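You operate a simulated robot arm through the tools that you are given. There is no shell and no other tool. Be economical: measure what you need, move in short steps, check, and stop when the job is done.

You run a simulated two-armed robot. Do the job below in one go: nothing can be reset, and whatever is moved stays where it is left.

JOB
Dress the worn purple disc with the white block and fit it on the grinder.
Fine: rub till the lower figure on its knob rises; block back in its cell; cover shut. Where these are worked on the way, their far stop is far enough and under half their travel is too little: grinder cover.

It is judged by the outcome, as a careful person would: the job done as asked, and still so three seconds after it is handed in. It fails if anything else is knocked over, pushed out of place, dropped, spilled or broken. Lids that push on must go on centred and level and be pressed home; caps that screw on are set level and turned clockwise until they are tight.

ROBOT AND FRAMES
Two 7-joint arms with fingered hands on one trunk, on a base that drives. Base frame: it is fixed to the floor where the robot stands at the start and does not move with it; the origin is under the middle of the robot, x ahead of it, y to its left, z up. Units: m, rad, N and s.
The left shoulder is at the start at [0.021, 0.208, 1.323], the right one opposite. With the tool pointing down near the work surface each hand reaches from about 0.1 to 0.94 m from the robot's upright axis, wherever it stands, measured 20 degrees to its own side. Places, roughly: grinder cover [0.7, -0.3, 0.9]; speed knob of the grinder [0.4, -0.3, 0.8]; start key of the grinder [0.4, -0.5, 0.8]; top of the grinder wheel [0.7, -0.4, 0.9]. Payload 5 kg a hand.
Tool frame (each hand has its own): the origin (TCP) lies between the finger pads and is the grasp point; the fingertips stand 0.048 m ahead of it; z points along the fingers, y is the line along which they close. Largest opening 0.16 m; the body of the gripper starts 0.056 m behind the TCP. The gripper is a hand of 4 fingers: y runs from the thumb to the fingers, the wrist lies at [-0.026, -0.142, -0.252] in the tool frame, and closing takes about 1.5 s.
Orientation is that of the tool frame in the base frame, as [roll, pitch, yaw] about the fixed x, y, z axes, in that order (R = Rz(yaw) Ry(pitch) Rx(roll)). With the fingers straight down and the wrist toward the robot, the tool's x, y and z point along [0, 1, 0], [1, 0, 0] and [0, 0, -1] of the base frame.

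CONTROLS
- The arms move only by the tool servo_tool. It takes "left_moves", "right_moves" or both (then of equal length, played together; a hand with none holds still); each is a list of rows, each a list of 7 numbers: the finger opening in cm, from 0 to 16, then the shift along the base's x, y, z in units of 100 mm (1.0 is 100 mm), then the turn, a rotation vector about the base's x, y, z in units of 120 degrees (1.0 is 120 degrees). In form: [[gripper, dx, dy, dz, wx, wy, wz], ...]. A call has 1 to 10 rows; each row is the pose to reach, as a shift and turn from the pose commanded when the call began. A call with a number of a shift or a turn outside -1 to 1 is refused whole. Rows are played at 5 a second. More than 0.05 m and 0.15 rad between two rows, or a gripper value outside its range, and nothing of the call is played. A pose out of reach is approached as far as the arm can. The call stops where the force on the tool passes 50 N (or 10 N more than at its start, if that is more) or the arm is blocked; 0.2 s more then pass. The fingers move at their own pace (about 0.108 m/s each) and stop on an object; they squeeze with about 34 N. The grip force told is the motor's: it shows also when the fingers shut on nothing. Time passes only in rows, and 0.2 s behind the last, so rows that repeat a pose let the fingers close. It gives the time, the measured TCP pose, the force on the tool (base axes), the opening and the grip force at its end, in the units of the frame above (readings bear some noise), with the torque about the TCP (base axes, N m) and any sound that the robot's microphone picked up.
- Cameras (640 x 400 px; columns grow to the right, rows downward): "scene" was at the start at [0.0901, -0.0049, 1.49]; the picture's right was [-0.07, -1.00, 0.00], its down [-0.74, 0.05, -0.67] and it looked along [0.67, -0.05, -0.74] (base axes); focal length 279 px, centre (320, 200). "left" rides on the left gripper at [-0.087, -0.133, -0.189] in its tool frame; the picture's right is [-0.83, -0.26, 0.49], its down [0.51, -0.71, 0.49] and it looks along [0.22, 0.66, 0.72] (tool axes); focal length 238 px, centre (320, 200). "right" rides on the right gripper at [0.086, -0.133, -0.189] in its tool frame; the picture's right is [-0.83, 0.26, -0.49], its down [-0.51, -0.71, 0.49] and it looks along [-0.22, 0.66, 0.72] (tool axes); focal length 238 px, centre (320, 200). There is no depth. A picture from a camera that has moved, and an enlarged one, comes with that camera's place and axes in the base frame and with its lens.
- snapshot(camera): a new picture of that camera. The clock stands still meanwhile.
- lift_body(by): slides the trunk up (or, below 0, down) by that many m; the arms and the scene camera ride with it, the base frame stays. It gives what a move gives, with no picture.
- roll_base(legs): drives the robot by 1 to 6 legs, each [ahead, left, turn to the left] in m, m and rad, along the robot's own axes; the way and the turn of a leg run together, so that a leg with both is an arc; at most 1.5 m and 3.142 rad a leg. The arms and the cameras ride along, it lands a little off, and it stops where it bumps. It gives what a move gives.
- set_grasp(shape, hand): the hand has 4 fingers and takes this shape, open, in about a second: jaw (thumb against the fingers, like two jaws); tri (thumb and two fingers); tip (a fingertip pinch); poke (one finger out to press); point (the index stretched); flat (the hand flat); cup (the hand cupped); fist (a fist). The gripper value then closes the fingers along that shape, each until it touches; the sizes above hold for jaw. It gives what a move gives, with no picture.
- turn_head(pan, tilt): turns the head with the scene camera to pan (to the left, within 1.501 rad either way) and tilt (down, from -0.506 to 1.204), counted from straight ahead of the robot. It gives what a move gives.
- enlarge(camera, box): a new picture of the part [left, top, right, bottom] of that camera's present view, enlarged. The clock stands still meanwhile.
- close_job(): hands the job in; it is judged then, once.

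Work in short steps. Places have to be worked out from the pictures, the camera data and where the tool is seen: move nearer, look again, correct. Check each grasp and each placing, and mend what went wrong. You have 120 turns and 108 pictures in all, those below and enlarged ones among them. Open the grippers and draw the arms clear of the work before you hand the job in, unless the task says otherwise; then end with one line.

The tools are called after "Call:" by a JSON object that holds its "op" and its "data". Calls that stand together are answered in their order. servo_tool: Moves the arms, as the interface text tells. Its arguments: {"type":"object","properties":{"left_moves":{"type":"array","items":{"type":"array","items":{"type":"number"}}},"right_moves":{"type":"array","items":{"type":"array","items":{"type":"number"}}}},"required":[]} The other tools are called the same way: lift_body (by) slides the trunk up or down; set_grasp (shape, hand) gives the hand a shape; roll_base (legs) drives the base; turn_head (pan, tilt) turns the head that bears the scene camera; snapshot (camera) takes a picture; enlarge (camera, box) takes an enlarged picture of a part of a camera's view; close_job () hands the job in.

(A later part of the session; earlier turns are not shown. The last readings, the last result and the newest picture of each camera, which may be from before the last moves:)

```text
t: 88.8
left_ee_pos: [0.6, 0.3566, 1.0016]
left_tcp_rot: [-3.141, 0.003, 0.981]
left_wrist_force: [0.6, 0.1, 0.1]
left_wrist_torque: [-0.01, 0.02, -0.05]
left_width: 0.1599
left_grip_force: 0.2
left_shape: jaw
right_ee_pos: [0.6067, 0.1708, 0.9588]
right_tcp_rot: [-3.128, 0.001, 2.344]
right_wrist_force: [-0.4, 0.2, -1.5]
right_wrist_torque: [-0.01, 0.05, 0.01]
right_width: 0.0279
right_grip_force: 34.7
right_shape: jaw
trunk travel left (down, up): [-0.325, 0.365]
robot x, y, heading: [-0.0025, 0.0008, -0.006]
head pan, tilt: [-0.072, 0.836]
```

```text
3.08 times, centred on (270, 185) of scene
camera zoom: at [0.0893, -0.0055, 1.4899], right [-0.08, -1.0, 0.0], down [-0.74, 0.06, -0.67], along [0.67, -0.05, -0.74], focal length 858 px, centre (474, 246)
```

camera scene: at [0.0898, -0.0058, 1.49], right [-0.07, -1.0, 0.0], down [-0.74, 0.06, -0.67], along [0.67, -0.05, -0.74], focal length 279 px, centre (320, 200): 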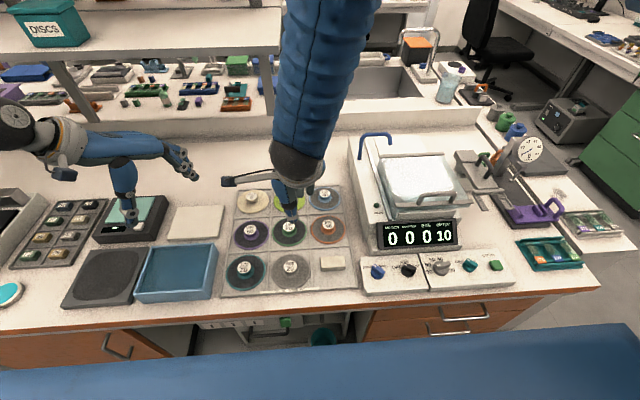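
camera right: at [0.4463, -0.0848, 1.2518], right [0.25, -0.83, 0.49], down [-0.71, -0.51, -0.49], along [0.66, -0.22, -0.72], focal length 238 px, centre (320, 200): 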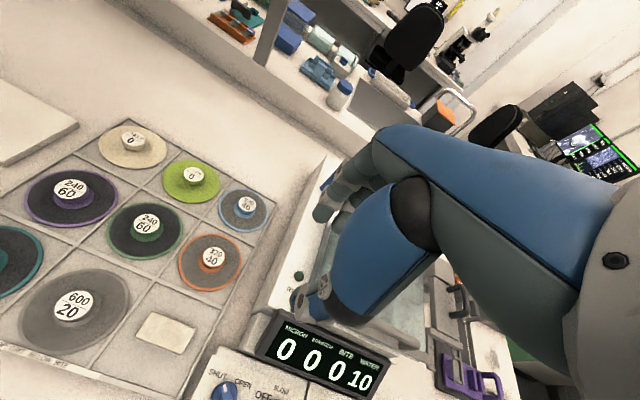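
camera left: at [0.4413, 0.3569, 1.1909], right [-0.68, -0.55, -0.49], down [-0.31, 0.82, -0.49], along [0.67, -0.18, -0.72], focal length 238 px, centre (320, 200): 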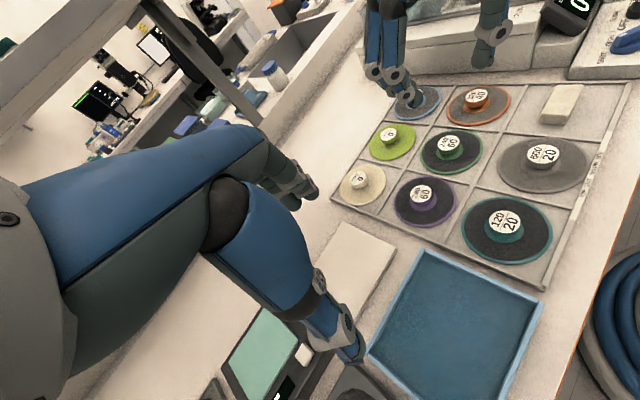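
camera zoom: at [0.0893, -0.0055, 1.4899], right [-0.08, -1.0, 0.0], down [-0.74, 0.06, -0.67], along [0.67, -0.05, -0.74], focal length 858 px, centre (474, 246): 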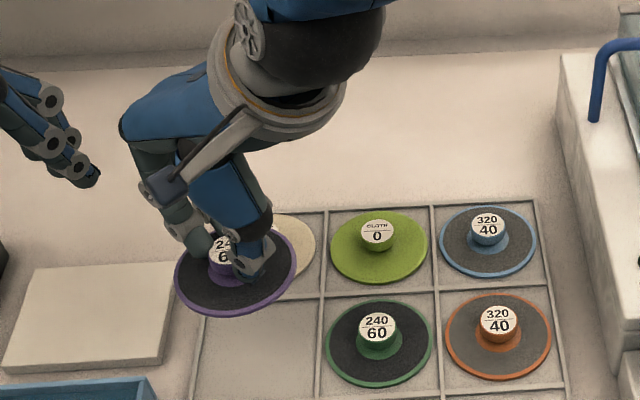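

The disc hangs near level and centred under the TCP. Carry it toward the platen at a safe height.

Call:
{"op": "servo_tool", "data": {"right_moves": [[0, 0, 0, 0.3, 0, 0, 0], [0, 0.05, -0.3, 0.5, 0, 0, 0], [0, 0.1, -0.6, 0.5, 0, 0, 0], [0, 0.1, -0.9, 0.5, 0, 0, 0], [0, 0.1, -1, 0.5, 0, 0, 0]]}}

Call:
{"op": "servo_tool", "data": {"right_moves": [[0, 0, -0.25, 0, 0, 0, 0], [0, 0.05, -0.5, 0, 0, 0, 0], [0, 0.1, -0.75, 0, 0, 0, 0], [0, 0.1, -1, 0, 0, 0, 0]]}}

Call:
{"op": "servo_tool", "data": {"right_moves": [[0, 0.1, -0.3, 0, 0, 0, 0], [0, 0.2, -0.6, 0, 0, 0, 0], [0, 0.3, -0.85, 0, 0, 0, 0], [0, 0.3, -1, 0, 0, 0, 0]]}}

Call:
{"op": "servo_tool", "data": {"right_moves": [[0, 0.05, -0.3, 0, 0, 0, 0], [0, 0.1, -0.6, 0, 0, 0, 0], [0, 0.19, -0.85, 0, 0, 0, 0], [0, 0.19, -1, 0, 0, 0, 0]]}}

Call:
{"op": "servo_tool", "data": {"right_moves": [[0, 0, -0.4, 0, 0, 0, 0], [0, 0, -0.8, 0, 0, 0, 0], [0, 0, -1, 0, 0, 0, 0], [0, 0, -1, 0, 0, 0, 0]], "left_moves": [[16, -0.3, -0.3, 0.3, 0, 0, 0], [16, -0.6, -0.6, 0.5, 0, 0, 0], [16, -0.8, -0.8, 0.8, 0, 0, 0], [16, -0.8, -1, 1, 0, 0, 0]]}}

```text
t: 90.0
left_ee_pos: [0.6006, 0.3564, 1.0016]
left_tcp_rot: [3.141, 0.002, 0.981]
left_wrist_force: [0.3, 0.6, -0.2]
left_wrist_torque: [-0.01, 0.01, 0.01]
left_width: 0.1598
left_grip_force: 0.2
left_shape: jaw
right_ee_pos: [0.6167, 0.0682, 1.0084]
right_tcp_rot: [-3.131, 0.002, 2.345]
right_wrist_force: [-0.3, 0.3, -2.2]
right_wrist_torque: [-0.02, 0.03, -0.02]
right_width: 0.0281
right_grip_force: 33.7
right_shape: jaw
trunk travel left (down, up): [-0.325, 0.365]
robot x, y, heading: [-0.0018, -0.0006, -0.0]
head pan, tilt: [-0.072, 0.836]
```

```text
t: 91.0
left_ee_pos: [0.5999, 0.3563, 1.0037]
left_tcp_rot: [3.141, -0.001, 0.98]
left_wrist_force: [0.0, -0.8, 0.0]
left_wrist_torque: [0.03, -0.02, 0.02]
left_width: 0.1597
left_grip_force: 0.1
left_shape: jaw
right_ee_pos: [0.6247, -0.0308, 1.0111]
right_tcp_rot: [-3.131, 0.002, 2.344]
right_wrist_force: [0.3, -0.6, -2.3]
right_wrist_torque: [0.03, -0.01, 0.0]
right_width: 0.028
right_grip_force: 34.2
right_shape: jaw
trunk travel left (down, up): [-0.325, 0.365]
robot x, y, heading: [-0.0019, -0.0018, -0.008]
head pan, tilt: [-0.072, 0.836]
```

```text
t: 92.0
left_ee_pos: [0.6001, 0.3556, 1.0037]
left_tcp_rot: [-3.141, -0.001, 0.981]
left_wrist_force: [-0.1, -0.1, -0.4]
left_wrist_torque: [0.0, -0.01, 0.02]
left_width: 0.1597
left_grip_force: 0.0
left_shape: jaw
right_ee_pos: [0.6554, -0.1314, 1.0114]
right_tcp_rot: [-3.131, 0.0, 2.343]
right_wrist_force: [-0.1, 0.3, -1.4]
right_wrist_torque: [0.02, -0.02, -0.04]
right_width: 0.0278
right_grip_force: 33.9
right_shape: jaw
trunk travel left (down, up): [-0.325, 0.365]
robot x, y, heading: [0.0007, 0.0007, -0.003]
head pan, tilt: [-0.072, 0.836]
```

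```text
t: 93.0
left_ee_pos: [0.6012, 0.3543, 1.0031]
left_tcp_rot: [3.141, -0.001, 0.979]
left_wrist_force: [-0.3, -0.7, 1.2]
left_wrist_torque: [0.04, -0.02, 0.02]
left_width: 0.1597
left_grip_force: 0.0
left_shape: jaw
right_ee_pos: [0.6752, -0.2326, 1.0116]
right_tcp_rot: [-3.13, 0.001, 2.343]
right_wrist_force: [-0.4, -0.2, -1.4]
right_wrist_torque: [-0.02, -0.01, 0.01]
right_width: 0.0279
right_grip_force: 34.6
right_shape: jaw
trunk travel left (down, up): [-0.325, 0.365]
robot x, y, heading: [-0.0004, 0.0001, -0.006]
head pan, tilt: [-0.072, 0.836]
```

```text
refused: row 1 steps farther than a row can; nothing moved
```

Continue with smaller rows; also bring the left camera back to view the platen.

Call:
{"op": "servo_tool", "data": {"right_moves": [[0, 0, -0.3, 0, 0, 0, 0], [0, 0, -0.6, 0, 0, 0, 0], [0, 0, -0.9, 0, 0, 0, 0], [0, 0, -1, 0, 0, 0, 0], [0, 0, -1, 0, 0, 0, 0]], "left_moves": [[16, -0.2, -0.2, 0.2, 0, 0, 0], [16, -0.4, -0.4, 0.4, 0, 0, 0], [16, -0.6, -0.6, 0.6, 0, 0, 0], [16, -0.8, -0.8, 0.8, 0, 0, 0], [16, -0.9, -1, 1, 0, 0, 0]]}}

Call:
{"op": "servo_tool", "data": {"right_moves": [[0, 0, -0.27, 0, 0, 0, 0], [0, 0, -0.27, 0, 0, 0, 0], [0, 0, -0.27, 0, 0, 0, 0]], "left_moves": [[16, -0.1, -0.4, 0, 0, 0, 0], [16, -0.2, -0.8, 0, 0, 0, 0], [16, -0.3, -1, 0, 0, 0, 0]]}}

Call:
{"op": "enlarge", "data": {"camera": "left", "box": [330, 0, 490, 130]}}

Call:
{"op": "enlarge", "data": {"camera": "scene", "box": [340, 110, 480, 240]}}

```text
t: 94.2
left_ee_pos: [0.5091, 0.2573, 1.1006]
left_tcp_rot: [-3.14, 0.0, 0.98]
left_wrist_force: [-0.7, -0.3, 0.3]
left_wrist_torque: [0.03, -0.05, 0.04]
left_width: 0.1598
left_grip_force: 0.1
left_shape: jaw
right_ee_pos: [0.674, -0.335, 1.0105]
right_tcp_rot: [-3.131, 0.002, 2.345]
right_wrist_force: [-0.3, -0.3, -1.7]
right_wrist_torque: [0.1, -0.05, -0.06]
right_width: 0.0278
right_grip_force: 33.9
right_shape: jaw
trunk travel left (down, up): [-0.325, 0.365]
robot x, y, heading: [0.0024, 0.0023, -0.003]
head pan, tilt: [-0.072, 0.836]
```

```text
t: 95.0
left_ee_pos: [0.4773, 0.1553, 1.1025]
left_tcp_rot: [-3.141, 0.0, 0.982]
left_wrist_force: [-0.4, 0.2, 0.2]
left_wrist_torque: [0.1, -0.04, -0.01]
left_width: 0.1596
left_grip_force: 0.0
left_shape: jaw
right_ee_pos: [0.6768, -0.3604, 1.0105]
right_tcp_rot: [-3.133, 0.001, 2.345]
right_wrist_force: [0.2, -0.4, -2.0]
right_wrist_torque: [0.08, -0.04, 0.0]
right_width: 0.0276
right_grip_force: 34.3
right_shape: jaw
trunk travel left (down, up): [-0.325, 0.365]
robot x, y, heading: [-0.0037, 0.0027, -0.003]
head pan, tilt: [-0.072, 0.836]
```

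```text
3.08 times, centred on (410, 65) of left
camera zoom: at [0.3194, 0.1544, 1.2901], right [-0.68, -0.55, -0.49], down [-0.31, 0.82, -0.49], along [0.67, -0.18, -0.72], focal length 733 px, centre (43, 615)
```

zoom: 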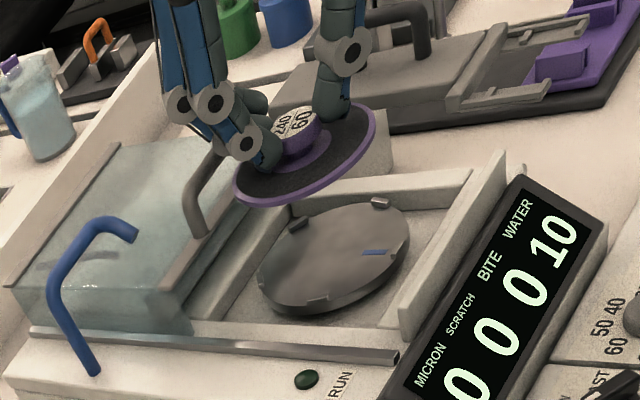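

```text
3.08 times, centred on (410, 175) of scene
camera zoom: at [0.0877, -0.0072, 1.4901], right [-0.08, -1.0, 0.0], down [-0.74, 0.06, -0.67], along [0.67, -0.05, -0.74], focal length 858 px, centre (43, 277)
```

zoom: 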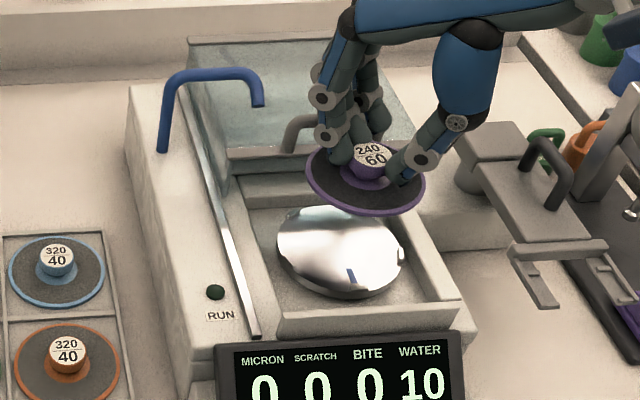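

Triangulation puts the disc centre at (0.671, −0.355, 0.954) and the platen at (0.673, −0.359, 0.855). Shift slightly and lower 75 mm, then look again.

Call:
{"op": "servo_tool", "data": {"right_moves": [[0, 0.02, -0.04, -0.15, 0, 0, 0], [0, 0.02, -0.04, -0.35, 0, 0, 0], [0, 0.02, -0.04, -0.55, 0, 0, 0], [0, 0.02, -0.04, -0.75, 0, 0, 0], [0, 0.02, -0.04, -0.75, 0, 0, 0]]}}

Call:
{"op": "enlarge", "data": {"camera": "left", "box": [360, 20, 460, 110]}}

Call:
{"op": "enlarge", "data": {"camera": "scene", "box": [400, 140, 500, 230]}}

```text
t: 96.0
left_ee_pos: [0.4749, 0.155, 1.1018]
left_tcp_rot: [3.14, -0.001, 0.975]
left_wrist_force: [0.1, -0.8, -0.4]
left_wrist_torque: [0.09, 0.09, -0.01]
left_width: 0.1598
left_grip_force: 0.1
left_shape: jaw
right_ee_pos: [0.6691, -0.3606, 0.9473]
right_tcp_rot: [-3.131, -0.002, 2.349]
right_wrist_force: [-38.0, -0.3, 25.8]
right_wrist_torque: [0.02, -2.74, -0.02]
right_width: 0.0278
right_grip_force: 33.6
right_shape: jaw
trunk travel left (down, up): [-0.325, 0.365]
robot x, y, heading: [-0.0052, -0.0018, -0.01]
head pan, tilt: [-0.072, 0.836]
stopped in row 4 (right hand): the force on the tool passed its limit at 60 N (the readings are from after the stop); the commanded pose is now the measured one
```

```text
4.44 times, centred on (410, 65) of left
camera zoom: at [0.3158, 0.1543, 1.2909], right [-0.68, -0.55, -0.49], down [-0.3, 0.82, -0.49], along [0.67, -0.19, -0.72], focal length 1059 px, centre (-80, 800)
```

zoom: 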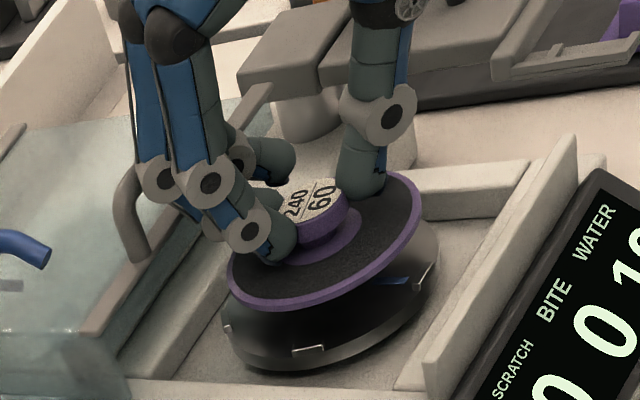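

```text
4.44 times, centred on (450, 185) of scene
camera zoom: at [0.0828, -0.0065, 1.4905], right [-0.08, -1.0, 0.0], down [-0.74, 0.06, -0.67], along [0.67, -0.05, -0.74], focal length 1240 px, centre (-258, 267)
```

zoom: 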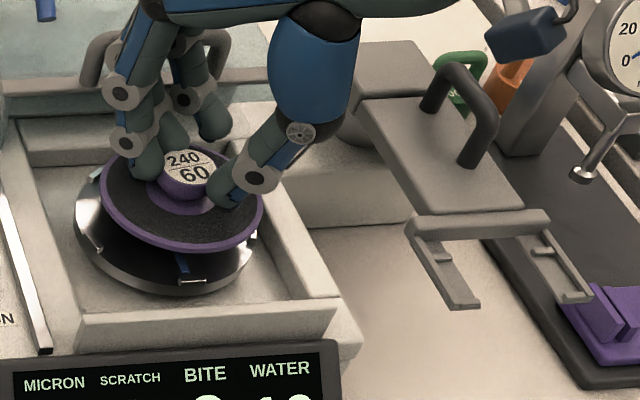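

The fingers' knuckles hit the cover handle. Raise, and turn the hand another 45° so the fingers point to +y, clear of the handle.

Call:
{"op": "servo_tool", "data": {"right_moves": [[0, -0.02, 0, 0.3, 0, 0, 0], [0, -0.02, 0, 0.7, 0, 0, 0], [0, -0.02, 0, 0.7, 0, 0, 0.065], [0, -0.02, 0, 0.7, 0, 0, 0.13], [0, -0.02, 0, 0.7, 0, 0, 0.195], [0, -0.02, 0, 0.7, 0, 0, 0.26], [0, -0.02, 0, 0.7, 0, 0, 0.325], [0, -0.02, 0, 0.7, 0, 0, 0.375], [0, -0.02, 0, 0.7, 0, 0, 0.375]]}}

Call:
{"op": "enlarge", "data": {"camera": "left", "box": [340, 0, 480, 130]}}

Call:
{"op": "enlarge", "data": {"camera": "scene", "box": [340, 110, 480, 240]}}

```text
t: 98.0
left_ee_pos: [0.4774, 0.1554, 1.1014]
left_tcp_rot: [-3.141, -0.001, 0.979]
left_wrist_force: [-0.1, -0.3, 0.5]
left_wrist_torque: [0.0, -0.04, -0.03]
left_width: 0.1598
left_grip_force: 0.0
left_shape: jaw
right_ee_pos: [0.6736, -0.3609, 1.0134]
right_tcp_rot: [-3.131, 0.0, 3.133]
right_wrist_force: [0.2, 0.4, -1.5]
right_wrist_torque: [0.0, 0.0, 0.02]
right_width: 0.0275
right_grip_force: 34.0
right_shape: jaw
trunk travel left (down, up): [-0.325, 0.365]
robot x, y, heading: [-0.0029, -0.0037, -0.006]
head pan, tilt: [-0.072, 0.836]
```

```text
3.08 times, centred on (410, 65) of left
camera zoom: at [0.3194, 0.1549, 1.2899], right [-0.68, -0.55, -0.49], down [-0.31, 0.82, -0.49], along [0.67, -0.19, -0.72], focal length 733 px, centre (43, 615)
```

zoom: 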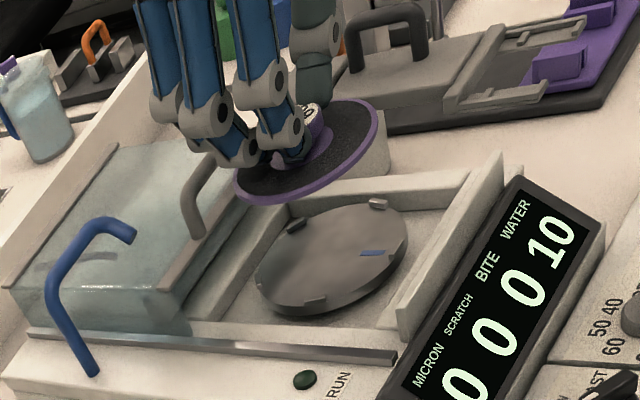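

```text
3.08 times, centred on (410, 175) of scene
camera zoom: at [0.0874, -0.0065, 1.4901], right [-0.08, -1.0, 0.0], down [-0.74, 0.06, -0.67], along [0.67, -0.05, -0.74], focal length 858 px, centre (43, 277)
```

zoom: 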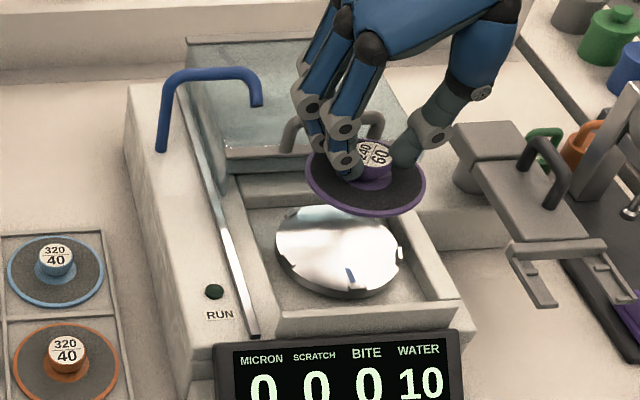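

Fingers now clear of the handle. Descend to about 15 mm above the platen.

Call:
{"op": "servo_tool", "data": {"right_moves": [[0, 0.02, -0.03, -0.2, 0, 0, 0], [0, 0.02, -0.03, -0.4, 0, 0, 0], [0, 0.02, -0.03, -0.6, 0, 0, 0], [0, 0.02, -0.03, -0.8, 0, 0, 0], [0, 0.02, -0.03, -0.8, 0, 0, 0]]}}

Call:
{"op": "enlarge", "data": {"camera": "left", "box": [360, 20, 460, 110]}}

Call:
{"op": "enlarge", "data": {"camera": "scene", "box": [390, 140, 490, 230]}}

```text
t: 99.2
left_ee_pos: [0.4784, 0.1543, 1.102]
left_tcp_rot: [3.141, -0.001, 0.978]
left_wrist_force: [-0.3, 0.0, -0.6]
left_wrist_torque: [-0.03, -0.03, 0.04]
left_width: 0.1598
left_grip_force: 0.0
left_shape: jaw
right_ee_pos: [0.6769, -0.3638, 0.933]
right_tcp_rot: [-3.132, -0.003, 3.131]
right_wrist_force: [-0.9, 1.2, -1.6]
right_wrist_torque: [-0.05, -0.01, -0.01]
right_width: 0.0276
right_grip_force: 33.8
right_shape: jaw
trunk travel left (down, up): [-0.325, 0.365]
robot x, y, heading: [-0.0062, -0.0023, -0.008]
head pan, tilt: [-0.072, 0.836]
```

```text
4.44 times, centred on (410, 65) of left
camera zoom: at [0.3195, 0.1552, 1.2898], right [-0.68, -0.55, -0.49], down [-0.31, 0.82, -0.49], along [0.67, -0.19, -0.72], focal length 1059 px, centre (-80, 800)
```

zoom: 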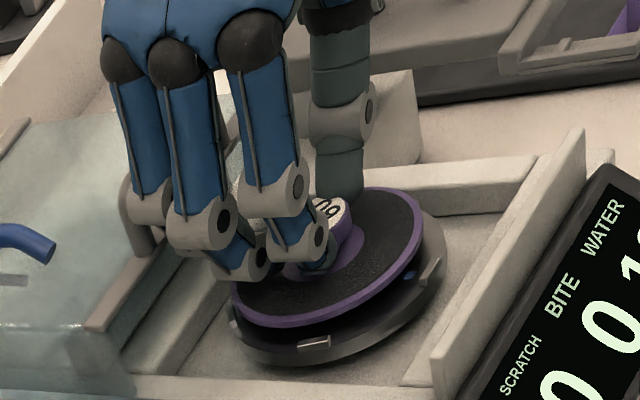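

```text
4.44 times, centred on (440, 185) of scene
camera zoom: at [0.0875, -0.0062, 1.4901], right [-0.08, -1.0, 0.0], down [-0.74, 0.06, -0.67], along [0.67, -0.05, -0.74], focal length 1240 px, centre (-213, 267)
```

zoom: 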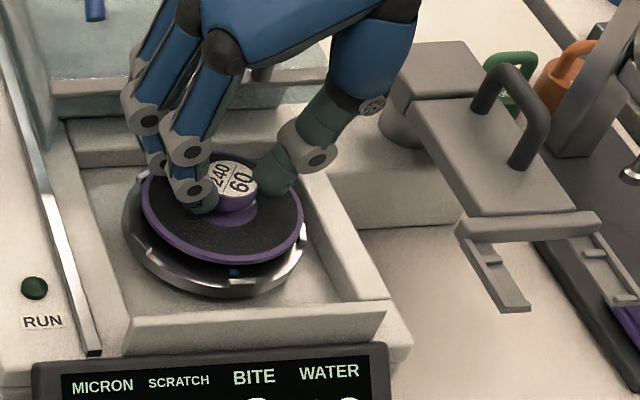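

Combined estimate: need about −4 mm in y. Adjust and descend slowly to contact.

Call:
{"op": "servo_tool", "data": {"right_moves": [[0, 0, -0.04, 0, 0, 0, 0], [0, 0, -0.04, -0.06, 0, 0, 0], [0, 0, -0.04, -0.1, 0, 0, 0], [0, 0, -0.04, -0.13, 0, 0, 0], [0, 0, -0.04, -0.13, 0, 0, 0]]}}

Call:
{"op": "enlarge", "data": {"camera": "left", "box": [370, 30, 450, 100]}}

Call:
{"op": "enlarge", "data": {"camera": "scene", "box": [400, 150, 480, 220]}}

```text
t: 100.4
left_ee_pos: [0.4746, 0.1552, 1.1037]
left_tcp_rot: [3.14, 0.001, 0.978]
left_wrist_force: [0.5, 0.0, -1.0]
left_wrist_torque: [0.0, 0.03, 0.0]
left_width: 0.1598
left_grip_force: 0.1
left_shape: jaw
right_ee_pos: [0.6766, -0.366, 0.9262]
right_tcp_rot: [-3.136, 0.008, 3.128]
right_wrist_force: [-3.2, -5.8, 46.8]
right_wrist_torque: [-0.27, 0.03, 0.04]
right_width: 0.0309
right_grip_force: 34.1
right_shape: jaw
trunk travel left (down, up): [-0.325, 0.365]
robot x, y, heading: [-0.0035, 0.0026, -0.007]
head pan, tilt: [-0.072, 0.836]
```

```text
5.71 times, centred on (410, 65) of left
camera zoom: at [0.3167, 0.156, 1.2908], right [-0.68, -0.55, -0.49], down [-0.3, 0.82, -0.49], along [0.67, -0.19, -0.72], focal length 1362 px, centre (-194, 971)
```

zoom: 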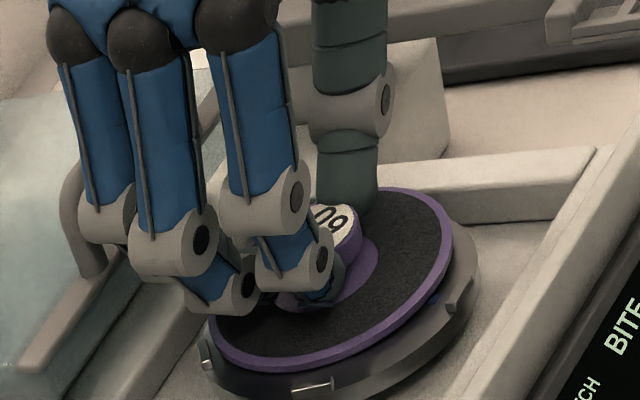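

```text
5.71 times, centred on (440, 185) of scene
camera zoom: at [0.0841, -0.0051, 1.4907], right [-0.08, -1.0, 0.0], down [-0.74, 0.06, -0.67], along [0.67, -0.05, -0.74], focal length 1594 px, centre (-366, 286)
```

zoom: 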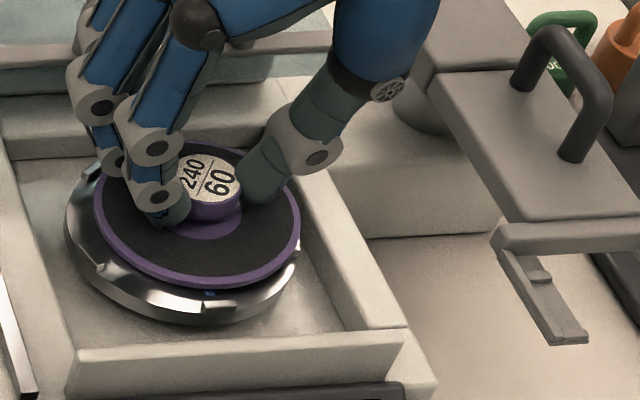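

The disc is resting on the far-right lugs; edges in both views say it must move about −8 mm in x and +6 mm in y. Raise, shift, look again.

Call:
{"op": "servo_tool", "data": {"right_moves": [[0, 0, 0, 0.1, 0, 0, 0], [0, 0, 0, 0.14, 0, 0, 0], [0, -0.08, 0.06, 0.14, 0, 0, 0], [0, -0.08, 0.06, 0.14, 0, 0, 0], [0, -0.08, 0.06, 0.08, 0, 0, 0], [0, -0.08, 0.06, 0.08, 0, 0, 0]]}}

Call:
{"op": "enlarge", "data": {"camera": "left", "box": [370, 30, 450, 100]}}

Call:
{"op": "enlarge", "data": {"camera": "scene", "box": [400, 150, 480, 220]}}

```text
t: 101.8
left_ee_pos: [0.4771, 0.1542, 1.1003]
left_tcp_rot: [3.141, 0.0, 0.981]
left_wrist_force: [0.3, -0.5, 1.2]
left_wrist_torque: [-0.01, -0.02, 0.01]
left_width: 0.1597
left_grip_force: 0.0
left_shape: jaw
right_ee_pos: [0.6687, -0.3617, 0.928]
right_tcp_rot: [-3.133, 0.001, 3.133]
right_wrist_force: [0.2, 0.7, -2.1]
right_wrist_torque: [-0.01, 0.01, -0.04]
right_width: 0.0289
right_grip_force: 34.2
right_shape: jaw
trunk travel left (down, up): [-0.325, 0.365]
robot x, y, heading: [0.0006, -0.0013, -0.0]
head pan, tilt: [-0.072, 0.836]
```

```text
5.71 times, centred on (410, 65) of left
camera zoom: at [0.3197, 0.155, 1.2898], right [-0.68, -0.55, -0.49], down [-0.31, 0.82, -0.49], along [0.67, -0.19, -0.72], focal length 1362 px, centre (-194, 971)
```

zoom: 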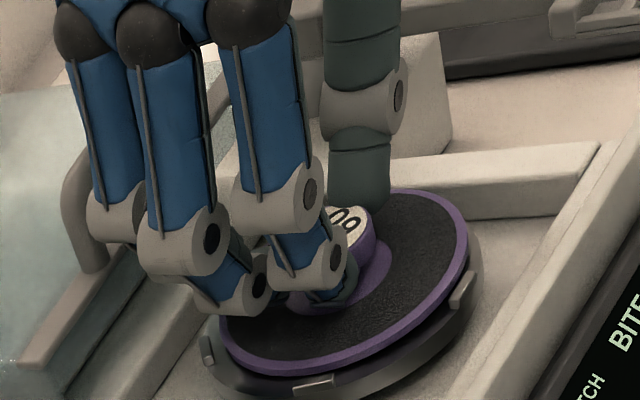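

```text
5.71 times, centred on (440, 185) of scene
camera zoom: at [0.0877, -0.0064, 1.49], right [-0.08, -1.0, 0.0], down [-0.74, 0.06, -0.67], along [0.67, -0.05, -0.74], focal length 1594 px, centre (-366, 286)
```

zoom: 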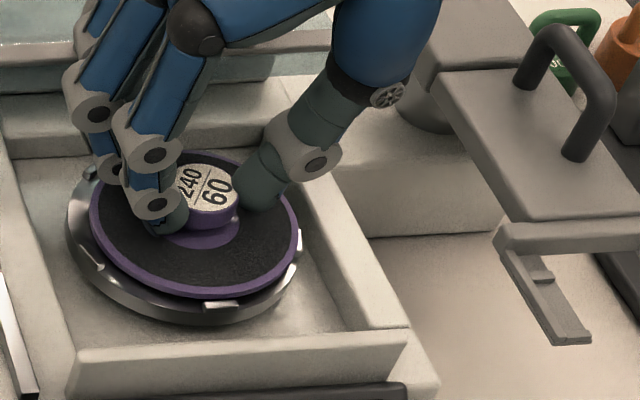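

Now nearly concentric; correct +3 mm in x and lower gently.

Call:
{"op": "servo_tool", "data": {"right_moves": [[0, 0.03, 0, 0, 0, 0, 0], [0, 0.03, 0, -0.04, 0, 0, 0], [0, 0.03, 0, -0.08, 0, 0, 0], [0, 0.03, 0, -0.1, 0, 0, 0], [0, 0.03, 0, -0.1, 0, 0, 0]]}}

Call:
{"op": "enlarge", "data": {"camera": "left", "box": [370, 30, 450, 100]}}

Call:
{"op": "enlarge", "data": {"camera": "scene", "box": [400, 150, 480, 220]}}

```text
t: 103.0
left_ee_pos: [0.4782, 0.1543, 1.1009]
left_tcp_rot: [-3.141, 0.0, 0.977]
left_wrist_force: [1.0, 0.2, -0.6]
left_wrist_torque: [0.04, 0.16, -0.04]
left_width: 0.1598
left_grip_force: 0.1
left_shape: jaw
right_ee_pos: [0.673, -0.361, 0.9236]
right_tcp_rot: [-3.14, 0.004, 3.129]
right_wrist_force: [-9.0, 2.2, 18.2]
right_wrist_torque: [0.45, 0.45, 0.05]
right_width: 0.0289
right_grip_force: 34.3
right_shape: jaw
trunk travel left (down, up): [-0.325, 0.365]
robot x, y, heading: [-0.0072, -0.0045, -0.007]
head pan, tilt: [-0.072, 0.836]
stopped in row 5 (right hand): the force on the tool passed its limit at 51 N (the readings are from after the stop); the commanded pose is now the measured one
```

```text
5.71 times, centred on (410, 65) of left
camera zoom: at [0.32, 0.1546, 1.2893], right [-0.68, -0.55, -0.49], down [-0.31, 0.82, -0.49], along [0.67, -0.19, -0.72], focal length 1362 px, centre (-194, 971)
```

zoom: 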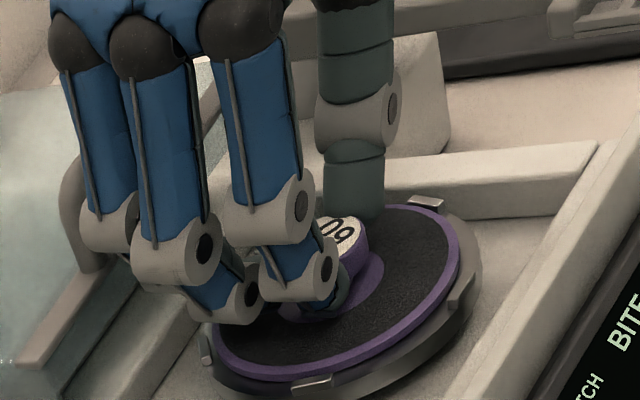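

```text
5.71 times, centred on (440, 185) of scene
camera zoom: at [0.0879, -0.0065, 1.4897], right [-0.08, -1.0, 0.0], down [-0.74, 0.06, -0.67], along [0.67, -0.05, -0.74], focal length 1594 px, centre (-366, 286)
```

zoom: 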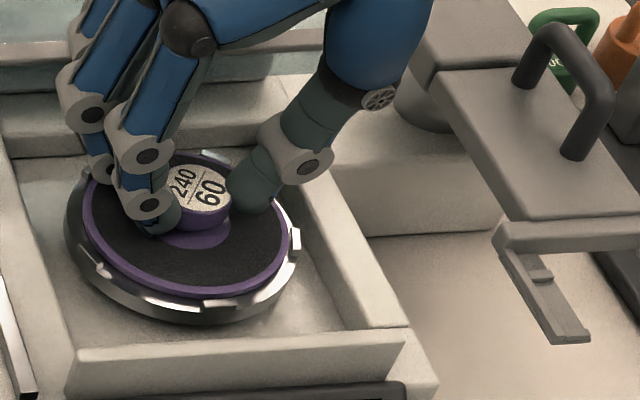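

The disc now lies inside the lugs. Release and look.

Call:
{"op": "servo_tool", "data": {"right_moves": [[3, 0, 0, 0, 0, 0, 0], [5, 0, 0, 0, 0, 0, 0], [6, 0, 0, 0, 0, 0, 0], [6, 0, 0, 0, 0, 0, 0], [6, 0, 0, 0.3, 0, 0, 0], [6, 0, 0, 0.7, 0, 0, 0], [6, 0, 0, 0.95, 0, 0, 0]]}}

Call:
{"op": "enlarge", "data": {"camera": "left", "box": [370, 30, 450, 100]}}

Call:
{"op": "enlarge", "data": {"camera": "scene", "box": [400, 150, 480, 220]}}

```text
t: 104.6
left_ee_pos: [0.4787, 0.155, 1.1009]
left_tcp_rot: [-3.141, 0.001, 0.977]
left_wrist_force: [-0.3, -0.3, 0.4]
left_wrist_torque: [-0.03, -0.05, 0.0]
left_width: 0.1599
left_grip_force: 0.1
left_shape: jaw
right_ee_pos: [0.6726, -0.3593, 1.0186]
right_tcp_rot: [-3.135, 0.005, 3.129]
right_wrist_force: [-0.6, 0.8, -0.9]
right_wrist_torque: [0.02, -0.02, 0.02]
right_width: 0.0592
right_grip_force: 0.1
right_shape: jaw
trunk travel left (down, up): [-0.325, 0.365]
robot x, y, heading: [-0.0014, 0.0003, -0.008]
head pan, tilt: [-0.072, 0.836]
```

```text
5.71 times, centred on (410, 65) of left
camera zoom: at [0.3192, 0.155, 1.2899], right [-0.68, -0.55, -0.49], down [-0.31, 0.82, -0.49], along [0.67, -0.19, -0.72], focal length 1362 px, centre (-194, 971)
```

zoom: 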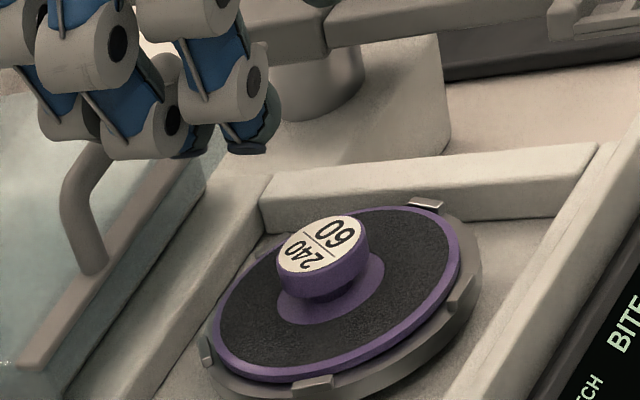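

```text
5.71 times, centred on (440, 185) of scene
camera zoom: at [0.087, -0.0063, 1.4901], right [-0.08, -1.0, 0.0], down [-0.74, 0.06, -0.67], along [0.67, -0.05, -0.74], focal length 1594 px, centre (-366, 286)
```

zoom: 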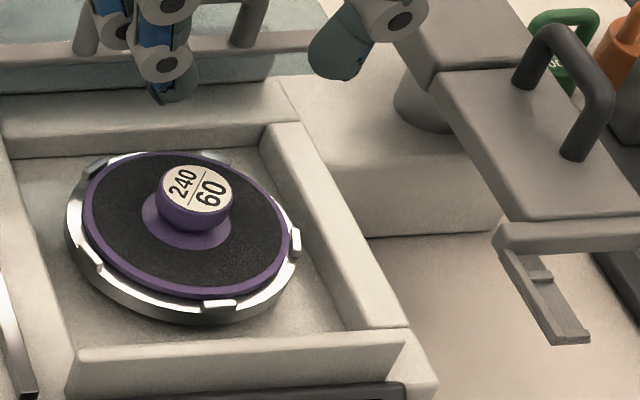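

The disc sits concentric within all five lugs. I press gently on the knob with closed fingers to ensure it is home.

Call:
{"op": "servo_tool", "data": {"right_moves": [[3, 0, 0, 0, 0, 0, 0], [0, 0, 0, 0, 0, 0, 0], [0, 0, 0, -0.3, 0, 0, 0], [0, 0, 0, -0.55, 0, 0, 0], [0, 0, 0, -0.65, 0, 0, 0], [0, 0, 0, -0.69, 0, 0, 0], [0, 0, 0, -0.73, 0, 0, 0], [0, 0, 0, -0.77, 0, 0, 0], [0, 0, 0, -0.8, 0, 0, 0]]}}

```text
t: 106.6
left_ee_pos: [0.4769, 0.155, 1.1033]
left_tcp_rot: [3.139, 0.0, 0.979]
left_wrist_force: [0.9, 0.3, 1.0]
left_wrist_torque: [0.02, 0.02, -0.01]
left_width: 0.1599
left_grip_force: 0.1
left_shape: jaw
right_ee_pos: [0.6737, -0.359, 0.9404]
right_tcp_rot: [-3.14, 0.012, 3.129]
right_wrist_force: [-4.0, -1.0, 26.0]
right_wrist_torque: [0.09, 0.58, -0.02]
right_width: 0.0
right_grip_force: 34.1
right_shape: jaw
trunk travel left (down, up): [-0.325, 0.365]
robot x, y, heading: [-0.0005, -0.0012, -0.007]
head pan, tilt: [-0.072, 0.836]
```

Pressed with 26 N, firm. Raise, turn the hand back to straight, and go above the cover handle.

Call:
{"op": "servo_tool", "data": {"right_moves": [[0, 0, 0, 0.4, 0, 0, 0], [0, 0, 0, 0.8, 0, 0, 0], [4, 0, 0, 1, 0, 0, 0], [6, 0, 0, 1, 0, 0, -0.065], [8, 0, 0, 1, 0, 0, -0.13], [8, 0, 0, 1, 0, 0, -0.195], [8, 0, 0, 1, 0, 0, -0.26], [8, 0, 0, 1, 0, 0, -0.325], [8, 0, 0, 1, 0, 0, -0.375]]}}

Call:
{"op": "servo_tool", "data": {"right_moves": [[8, 0.1, 0, 0.35, 0, 0, -0.065], [8, 0.25, 0.02, 0.35, 0, 0, -0.13], [8, 0.4, 0.04, 0.35, 0, 0, -0.195], [8, 0.55, 0.06, 0.35, 0, 0, -0.26], [8, 0.75, 0.08, 0.35, 0, 0, -0.32], [8, 0.9, 0.1, 0.35, 0, 0, -0.37], [8, 1, 0.1, 0.35, 0, 0, -0.37], [8, 1, 0.1, 0.35, 0, 0, -0.37]]}}

Call:
{"op": "enlarge", "data": {"camera": "left", "box": [310, 0, 470, 130]}}

Call:
{"op": "enlarge", "data": {"camera": "scene", "box": [350, 80, 490, 220]}}

```text
t: 108.6
left_ee_pos: [0.4782, 0.1548, 1.1022]
left_tcp_rot: [3.142, 0.0, 0.979]
left_wrist_force: [-0.1, 0.2, -1.0]
left_wrist_torque: [-0.05, 0.02, -0.01]
left_width: 0.1595
left_grip_force: 0.0
left_shape: jaw
right_ee_pos: [0.6746, -0.3617, 1.038]
right_tcp_rot: [-3.134, 0.005, 2.343]
right_wrist_force: [0.4, -0.4, 0.1]
right_wrist_torque: [0.0, -0.03, -0.02]
right_width: 0.0796
right_grip_force: 0.0
right_shape: jaw
trunk travel left (down, up): [-0.325, 0.365]
robot x, y, heading: [-0.0024, -0.0004, -0.008]
head pan, tilt: [-0.072, 0.836]
```

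```text
t: 110.4
left_ee_pos: [0.4774, 0.1552, 1.1018]
left_tcp_rot: [-3.14, 0.0, 0.979]
left_wrist_force: [0.2, 0.8, 1.3]
left_wrist_torque: [-0.03, -0.09, 0.01]
left_width: 0.1596
left_grip_force: 0.1
left_shape: jaw
right_ee_pos: [0.7718, -0.3499, 1.0731]
right_tcp_rot: [-3.135, 0.008, 1.57]
right_wrist_force: [-0.7, 0.3, 0.6]
right_wrist_torque: [-0.04, -0.03, -0.01]
right_width: 0.0798
right_grip_force: 0.1
right_shape: jaw
trunk travel left (down, up): [-0.325, 0.365]
robot x, y, heading: [-0.0021, 0.0003, -0.011]
head pan, tilt: [-0.072, 0.836]
```

```text
3.08 times, centred on (390, 65) of left
camera zoom: at [0.3193, 0.1555, 1.2898], right [-0.68, -0.55, -0.49], down [-0.31, 0.82, -0.49], along [0.67, -0.19, -0.72], focal length 733 px, centre (105, 615)
```

zoom: 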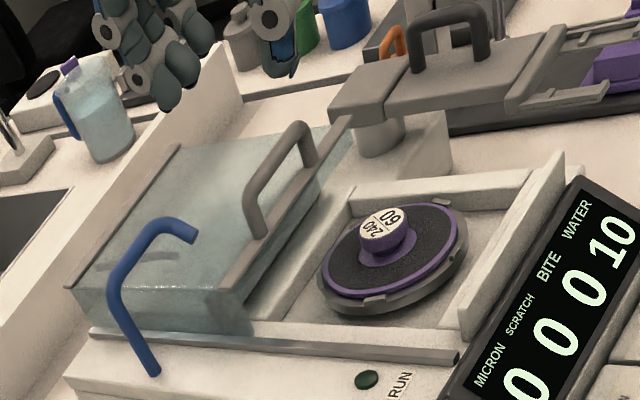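

```text
2.86 times, centred on (420, 150) of scene
camera zoom: at [0.0872, -0.0057, 1.4901], right [-0.08, -1.0, 0.0], down [-0.74, 0.06, -0.67], along [0.67, -0.05, -0.74], focal length 797 px, centre (34, 343)
```

zoom: 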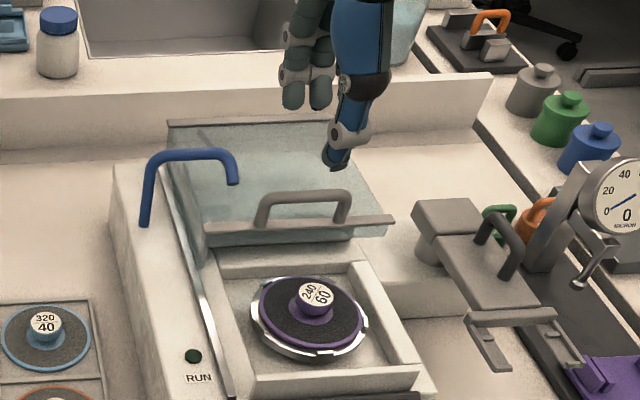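

Handle bar at about (0.767, −0.354, 0.955). Descend over it and close.

Call:
{"op": "servo_tool", "data": {"right_moves": [[8, 0.04, -0.02, -0.3, 0, 0, 0], [8, 0.04, -0.02, -0.6, 0, 0, 0], [8, 0.04, -0.02, -0.85, 0, 0, 0], [8, 0.04, -0.02, -0.98, 0, 0, 0], [8, 0.04, -0.02, -0.98, 0, 0, 0]]}}

Call:
{"op": "servo_tool", "data": {"right_moves": [[5, 0, 0, 0, 0, 0, 0], [3, 0, 0, 0, 0, 0, 0], [0, 0, 0, 0, 0, 0, 0], [0, 0, 0, 0, 0, 0, 0], [0, 0, 0, 0, 0, 0, 0], [0, 0, 0, 0, 0, 0, 0]]}}

Call:
{"op": "enlarge", "data": {"camera": "left", "box": [310, 0, 470, 130]}}

```text
t: 111.6
left_ee_pos: [0.4777, 0.1541, 1.1019]
left_tcp_rot: [-3.14, 0.0, 0.977]
left_wrist_force: [-0.2, 0.3, -0.5]
left_wrist_torque: [-0.02, 0.0, 0.01]
left_width: 0.1598
left_grip_force: 0.0
left_shape: jaw
right_ee_pos: [0.7754, -0.3552, 0.9757]
right_tcp_rot: [-3.135, 0.007, 1.57]
right_wrist_force: [-0.4, 0.6, 0.6]
right_wrist_torque: [0.0, -0.03, 0.02]
right_width: 0.0797
right_grip_force: 0.0
right_shape: jaw
trunk travel left (down, up): [-0.325, 0.365]
robot x, y, heading: [-0.0042, -0.0001, -0.008]
head pan, tilt: [-0.072, 0.836]
```

```text
t: 113.0
left_ee_pos: [0.4761, 0.1534, 1.1023]
left_tcp_rot: [3.141, 0.001, 0.976]
left_wrist_force: [-0.3, -0.1, 0.1]
left_wrist_torque: [0.01, 0.02, -0.02]
left_width: 0.1593
left_grip_force: 0.0
left_shape: jaw
right_ee_pos: [0.7727, -0.3561, 0.9724]
right_tcp_rot: [-3.129, 0.004, 1.569]
right_wrist_force: [-24.5, 1.4, -10.3]
right_wrist_torque: [-0.05, 0.26, -0.06]
right_width: 0.0086
right_grip_force: 33.4
right_shape: jaw
trunk travel left (down, up): [-0.325, 0.365]
robot x, y, heading: [0.001, -0.0015, -0.01]
head pan, tilt: [-0.072, 0.836]
```

```text
3.08 times, centred on (390, 65) of left
camera zoom: at [0.3185, 0.1545, 1.29], right [-0.68, -0.55, -0.49], down [-0.3, 0.82, -0.49], along [0.67, -0.19, -0.72], focal length 733 px, centre (105, 615)
```

zoom: 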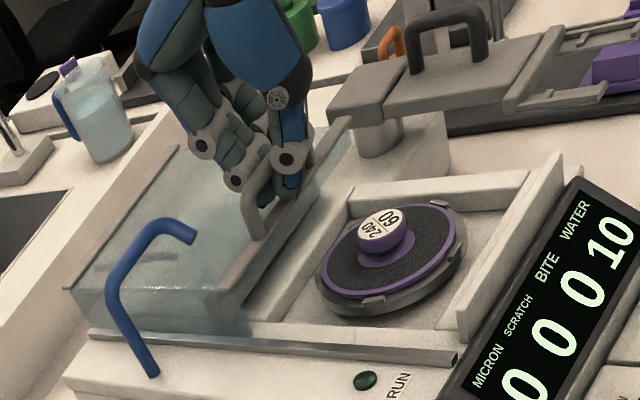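

Gripped. Pull the cover shut in stages, watching force as it passes the knob.

Call:
{"op": "servo_tool", "data": {"right_moves": [[0, -0.1, 0, 0, 0, 0, 0], [0, -0.22, 0, 0, 0, 0, 0], [0, -0.34, 0, 0, 0, 0, 0], [0, -0.46, 0, 0, 0, 0, 0], [0, -0.58, 0, 0, 0, 0, 0], [0, -0.7, 0, 0, 0, 0, 0], [0, -0.7, 0, 0, 0, 0, 0]]}}

Call:
{"op": "enlarge", "data": {"camera": "left", "box": [310, 0, 470, 130]}}

```text
t: 114.6
left_ee_pos: [0.4783, 0.1524, 1.1022]
left_tcp_rot: [-3.14, -0.002, 0.977]
left_wrist_force: [-0.9, -0.3, -0.2]
left_wrist_torque: [0.0, 0.03, 0.01]
left_width: 0.1597
left_grip_force: 0.1
left_shape: jaw
right_ee_pos: [0.7066, -0.3552, 0.9733]
right_tcp_rot: [-3.134, 0.005, 1.566]
right_wrist_force: [-0.4, -9.8, -15.3]
right_wrist_torque: [-0.31, -0.31, 0.24]
right_width: 0.007
right_grip_force: 34.2
right_shape: jaw
trunk travel left (down, up): [-0.325, 0.365]
robot x, y, heading: [-0.0009, -0.0038, -0.007]
head pan, tilt: [-0.072, 0.836]
```

```text
3.08 times, centred on (390, 65) of left
camera zoom: at [0.3208, 0.1536, 1.2896], right [-0.68, -0.55, -0.49], down [-0.31, 0.82, -0.49], along [0.66, -0.19, -0.72], focal length 733 px, centre (105, 615)
```

zoom: 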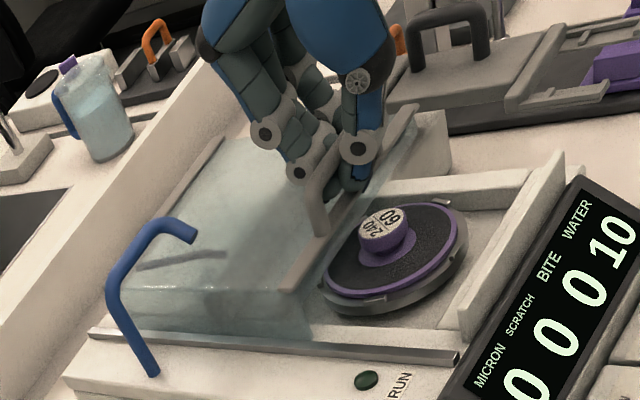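

Sliding freely and clearing the disc so far. Continue.

Call:
{"op": "servo_tool", "data": {"right_moves": [[0, -0.1, 0, -0.02, 0, 0, 0], [0, -0.22, 0, -0.02, 0, 0, 0], [0, -0.34, 0, -0.02, 0, 0, 0], [0, -0.46, 0, -0.02, 0, 0, 0], [0, -0.58, 0, -0.02, 0, 0, 0], [0, -0.7, 0, -0.02, 0, 0, 0], [0, -0.82, 0, -0.02, 0, 0, 0], [0, -0.9, 0, -0.02, 0, 0, 0], [0, -0.9, 0, -0.02, 0, 0, 0]]}}

Call:
{"op": "servo_tool", "data": {"right_moves": [[0, -0.1, 0, 0, 0, 0, 0], [0, -0.2, 0, 0, 0, 0, 0], [0, -0.3, 0, 0, 0, 0, 0], [0, -0.4, 0, 0, 0, 0, 0], [0, -0.45, 0, 0, 0, 0, 0]]}}

Call:
{"op": "enlarge", "data": {"camera": "left", "box": [310, 0, 470, 130]}}

```text
t: 116.6
left_ee_pos: [0.4785, 0.1527, 1.1014]
left_tcp_rot: [-3.14, -0.001, 0.978]
left_wrist_force: [-0.7, -0.3, 0.0]
left_wrist_torque: [0.01, -0.01, -0.01]
left_width: 0.1597
left_grip_force: 0.1
left_shape: jaw
right_ee_pos: [0.6163, -0.3533, 0.9709]
right_tcp_rot: [-3.136, 0.005, 1.569]
right_wrist_force: [-0.7, -12.0, -3.3]
right_wrist_torque: [-0.39, -0.16, 0.25]
right_width: 0.0069
right_grip_force: 33.7
right_shape: jaw
trunk travel left (down, up): [-0.325, 0.365]
robot x, y, heading: [-0.0008, -0.0003, -0.009]
head pan, tilt: [-0.072, 0.836]
```

```text
t: 117.8
left_ee_pos: [0.4801, 0.1548, 1.1011]
left_tcp_rot: [-3.14, -0.002, 0.979]
left_wrist_force: [0.1, 0.4, -0.6]
left_wrist_torque: [-0.02, 0.01, 0.03]
left_width: 0.1595
left_grip_force: 0.0
left_shape: jaw
right_ee_pos: [0.5747, -0.3533, 0.9719]
right_tcp_rot: [-3.138, 0.005, 1.569]
right_wrist_force: [15.1, -10.9, -10.0]
right_wrist_torque: [-0.33, -0.56, 0.24]
right_width: 0.0061
right_grip_force: 34.2
right_shape: jaw
trunk travel left (down, up): [-0.325, 0.365]
robot x, y, heading: [-0.0014, -0.0002, -0.008]
head pan, tilt: [-0.072, 0.836]
```

```text
3.08 times, centred on (390, 65) of left
camera zoom: at [0.3214, 0.154, 1.2895], right [-0.68, -0.55, -0.49], down [-0.31, 0.82, -0.49], along [0.66, -0.18, -0.72], focal length 733 px, centre (105, 615)
```

zoom: 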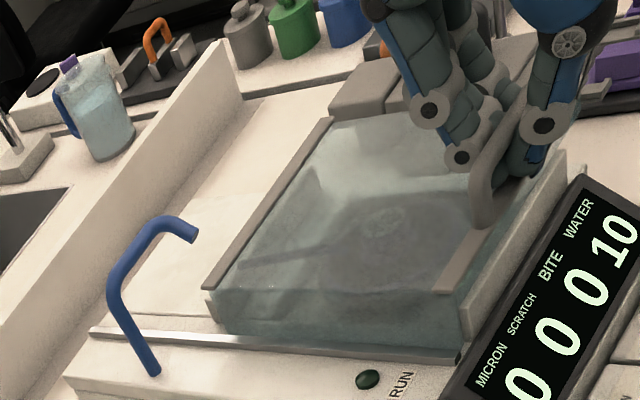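

Near stop force (+15 N). Pull a little further to confirm the closed stop.

Call:
{"op": "servo_tool", "data": {"right_moves": [[0, -0.04, 0, 0, 0, 0, 0], [0, -0.08, 0, 0, 0, 0, 0], [0, -0.12, 0, 0, 0, 0, 0]]}}

```text
t: 118.6
left_ee_pos: [0.4825, 0.1544, 1.0993]
left_tcp_rot: [-3.138, 0.002, 0.979]
left_wrist_force: [0.5, -0.1, -0.3]
left_wrist_torque: [-0.04, 0.02, -0.04]
left_width: 0.1599
left_grip_force: 0.1
left_shape: jaw
right_ee_pos: [0.5683, -0.3535, 0.974]
right_tcp_rot: [3.141, 0.005, 1.57]
right_wrist_force: [38.6, -5.2, -7.4]
right_wrist_torque: [0.03, -0.87, 0.06]
right_width: 0.0048
right_grip_force: 33.5
right_shape: jaw
trunk travel left (down, up): [-0.325, 0.365]
robot x, y, heading: [-0.0005, 0.0015, -0.008]
head pan, tilt: [-0.072, 0.836]
```

At the closed stop (39 N). Release without moving the cover and rise clear.

Call:
{"op": "servo_tool", "data": {"right_moves": [[3, 0.05, 0, 0, 0, 0, 0], [6, 0.06, 0, 0, 0, 0, 0], [8, 0.06, 0, 0, 0, 0, 0], [8, 0.06, 0, 0, 0, 0, 0], [8, 0.06, 0, 0.3, 0, 0, 0], [8, 0.06, 0, 0.7, 0, 0, 0], [8, 0.06, 0, 1, 0, 0, 0]]}}

Call:
{"op": "servo_tool", "data": {"right_moves": [[10, -0.3, 0, 0.2, 0, 0, 0], [10, -0.6, 0, 0.5, 0, 0, 0], [10, -0.9, 0, 0.8, 0, 0, 0], [10, -1, 0, 1, 0, 0, 0]]}}

Call:
{"op": "enlarge", "data": {"camera": "left", "box": [320, 0, 500, 130]}}

Call:
{"op": "snapshot", "data": {"camera": "scene"}}

```text
t: 120.2
left_ee_pos: [0.4778, 0.1543, 1.1024]
left_tcp_rot: [3.141, 0.0, 0.977]
left_wrist_force: [-0.3, 1.4, 1.0]
left_wrist_torque: [-0.02, -0.02, 0.0]
left_width: 0.1597
left_grip_force: 0.0
left_shape: jaw
right_ee_pos: [0.5645, -0.3534, 1.0735]
right_tcp_rot: [-3.134, 0.006, 1.568]
right_wrist_force: [-0.8, 0.5, -0.8]
right_wrist_torque: [-0.05, -0.05, -0.02]
right_width: 0.0797
right_grip_force: 0.0
right_shape: jaw
trunk travel left (down, up): [-0.325, 0.365]
robot x, y, heading: [-0.0003, -0.0033, -0.004]
head pan, tilt: [-0.072, 0.836]
```

```text
t: 121.2
left_ee_pos: [0.4793, 0.1565, 1.1004]
left_tcp_rot: [3.141, 0.0, 0.979]
left_wrist_force: [1.1, 1.5, -0.1]
left_wrist_torque: [-0.14, 0.04, 0.0]
left_width: 0.1597
left_grip_force: 0.1
left_shape: jaw
right_ee_pos: [0.485, -0.3563, 1.17]
right_tcp_rot: [3.104, 0.021, 1.556]
right_wrist_force: [-4.6, 7.3, -3.8]
right_wrist_torque: [-0.55, -0.23, 0.1]
right_width: 0.0998
right_grip_force: 0.1
right_shape: jaw
right hand out of reach, approached as far as the arm can: row 3, 4
trunk travel left (down, up): [-0.325, 0.365]
robot x, y, heading: [-0.004, -0.0015, -0.003]
head pan, tilt: [-0.072, 0.836]
```

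```text
3.08 times, centred on (410, 65) of left
camera zoom: at [0.3205, 0.1577, 1.2892], right [-0.68, -0.55, -0.48], down [-0.31, 0.81, -0.49], along [0.67, -0.19, -0.72], focal length 733 px, centre (43, 615)
```

zoom: 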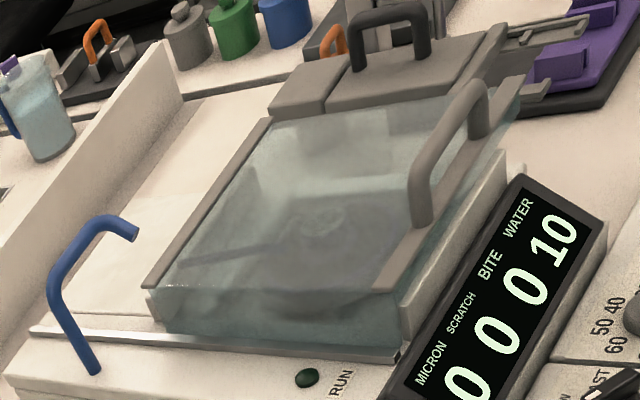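

```text
9 pictures are left
camera scene: at [0.0885, -0.0034, 1.4899], right [-0.08, -1.0, 0.0], down [-0.74, 0.06, -0.67], along [0.67, -0.05, -0.74], focal length 279 px, centre (320, 200)
```

scene: 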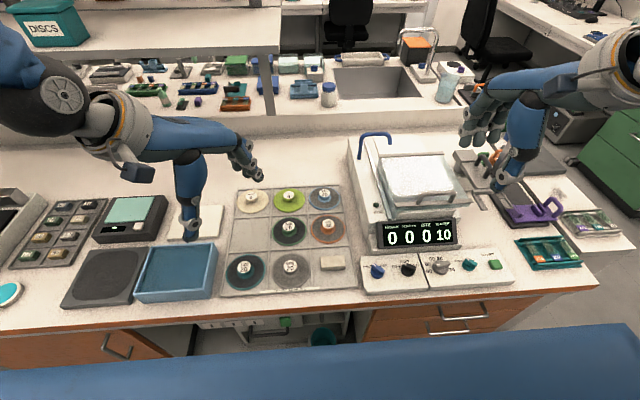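

Cover shut, block in its cell, disc fitted. I settle the right arm into a reachable pose clear of the work.

Call:
{"op": "servo_tool", "data": {"right_moves": [[12, 0.2, 0, -0.1, 0, 0, 0], [16, 0.4, 0, -0.1, 0, 0, 0], [16, 0.4, 0, -0.1, 0, 0, 0]]}}

Call:
{"op": "enlarge", "data": {"camera": "scene", "box": [210, 130, 480, 300]}}

```text
t: 122.0
left_ee_pos: [0.4766, 0.1553, 1.1016]
left_tcp_rot: [3.141, -0.001, 0.976]
left_wrist_force: [-0.3, -0.6, -0.7]
left_wrist_torque: [-0.05, -0.05, 0.02]
left_width: 0.1597
left_grip_force: 0.1
left_shape: jaw
right_ee_pos: [0.5061, -0.3537, 1.1635]
right_tcp_rot: [-3.135, 0.006, 1.57]
right_wrist_force: [-0.5, 0.0, 0.6]
right_wrist_torque: [-0.06, 0.0, 0.0]
right_width: 0.1596
right_grip_force: 0.2
right_shape: jaw
trunk travel left (down, up): [-0.325, 0.365]
robot x, y, heading: [-0.0021, 0.0016, -0.006]
head pan, tilt: [-0.072, 0.836]
```

```text
2.35 times, centred on (345, 215) of scene
camera zoom: at [0.0867, -0.0054, 1.4901], right [-0.08, -1.0, 0.0], down [-0.74, 0.06, -0.67], along [0.67, -0.05, -0.74], focal length 656 px, centre (261, 165)
```

zoom: 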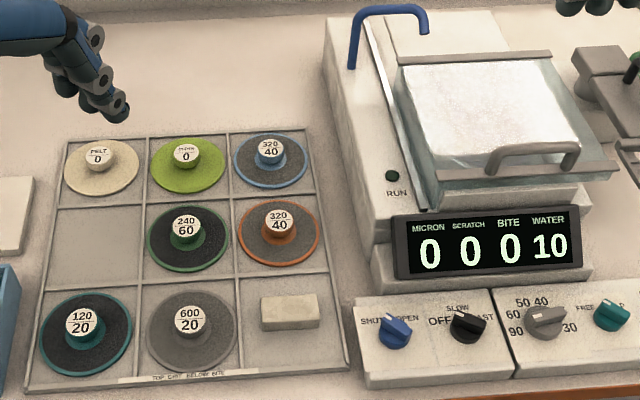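

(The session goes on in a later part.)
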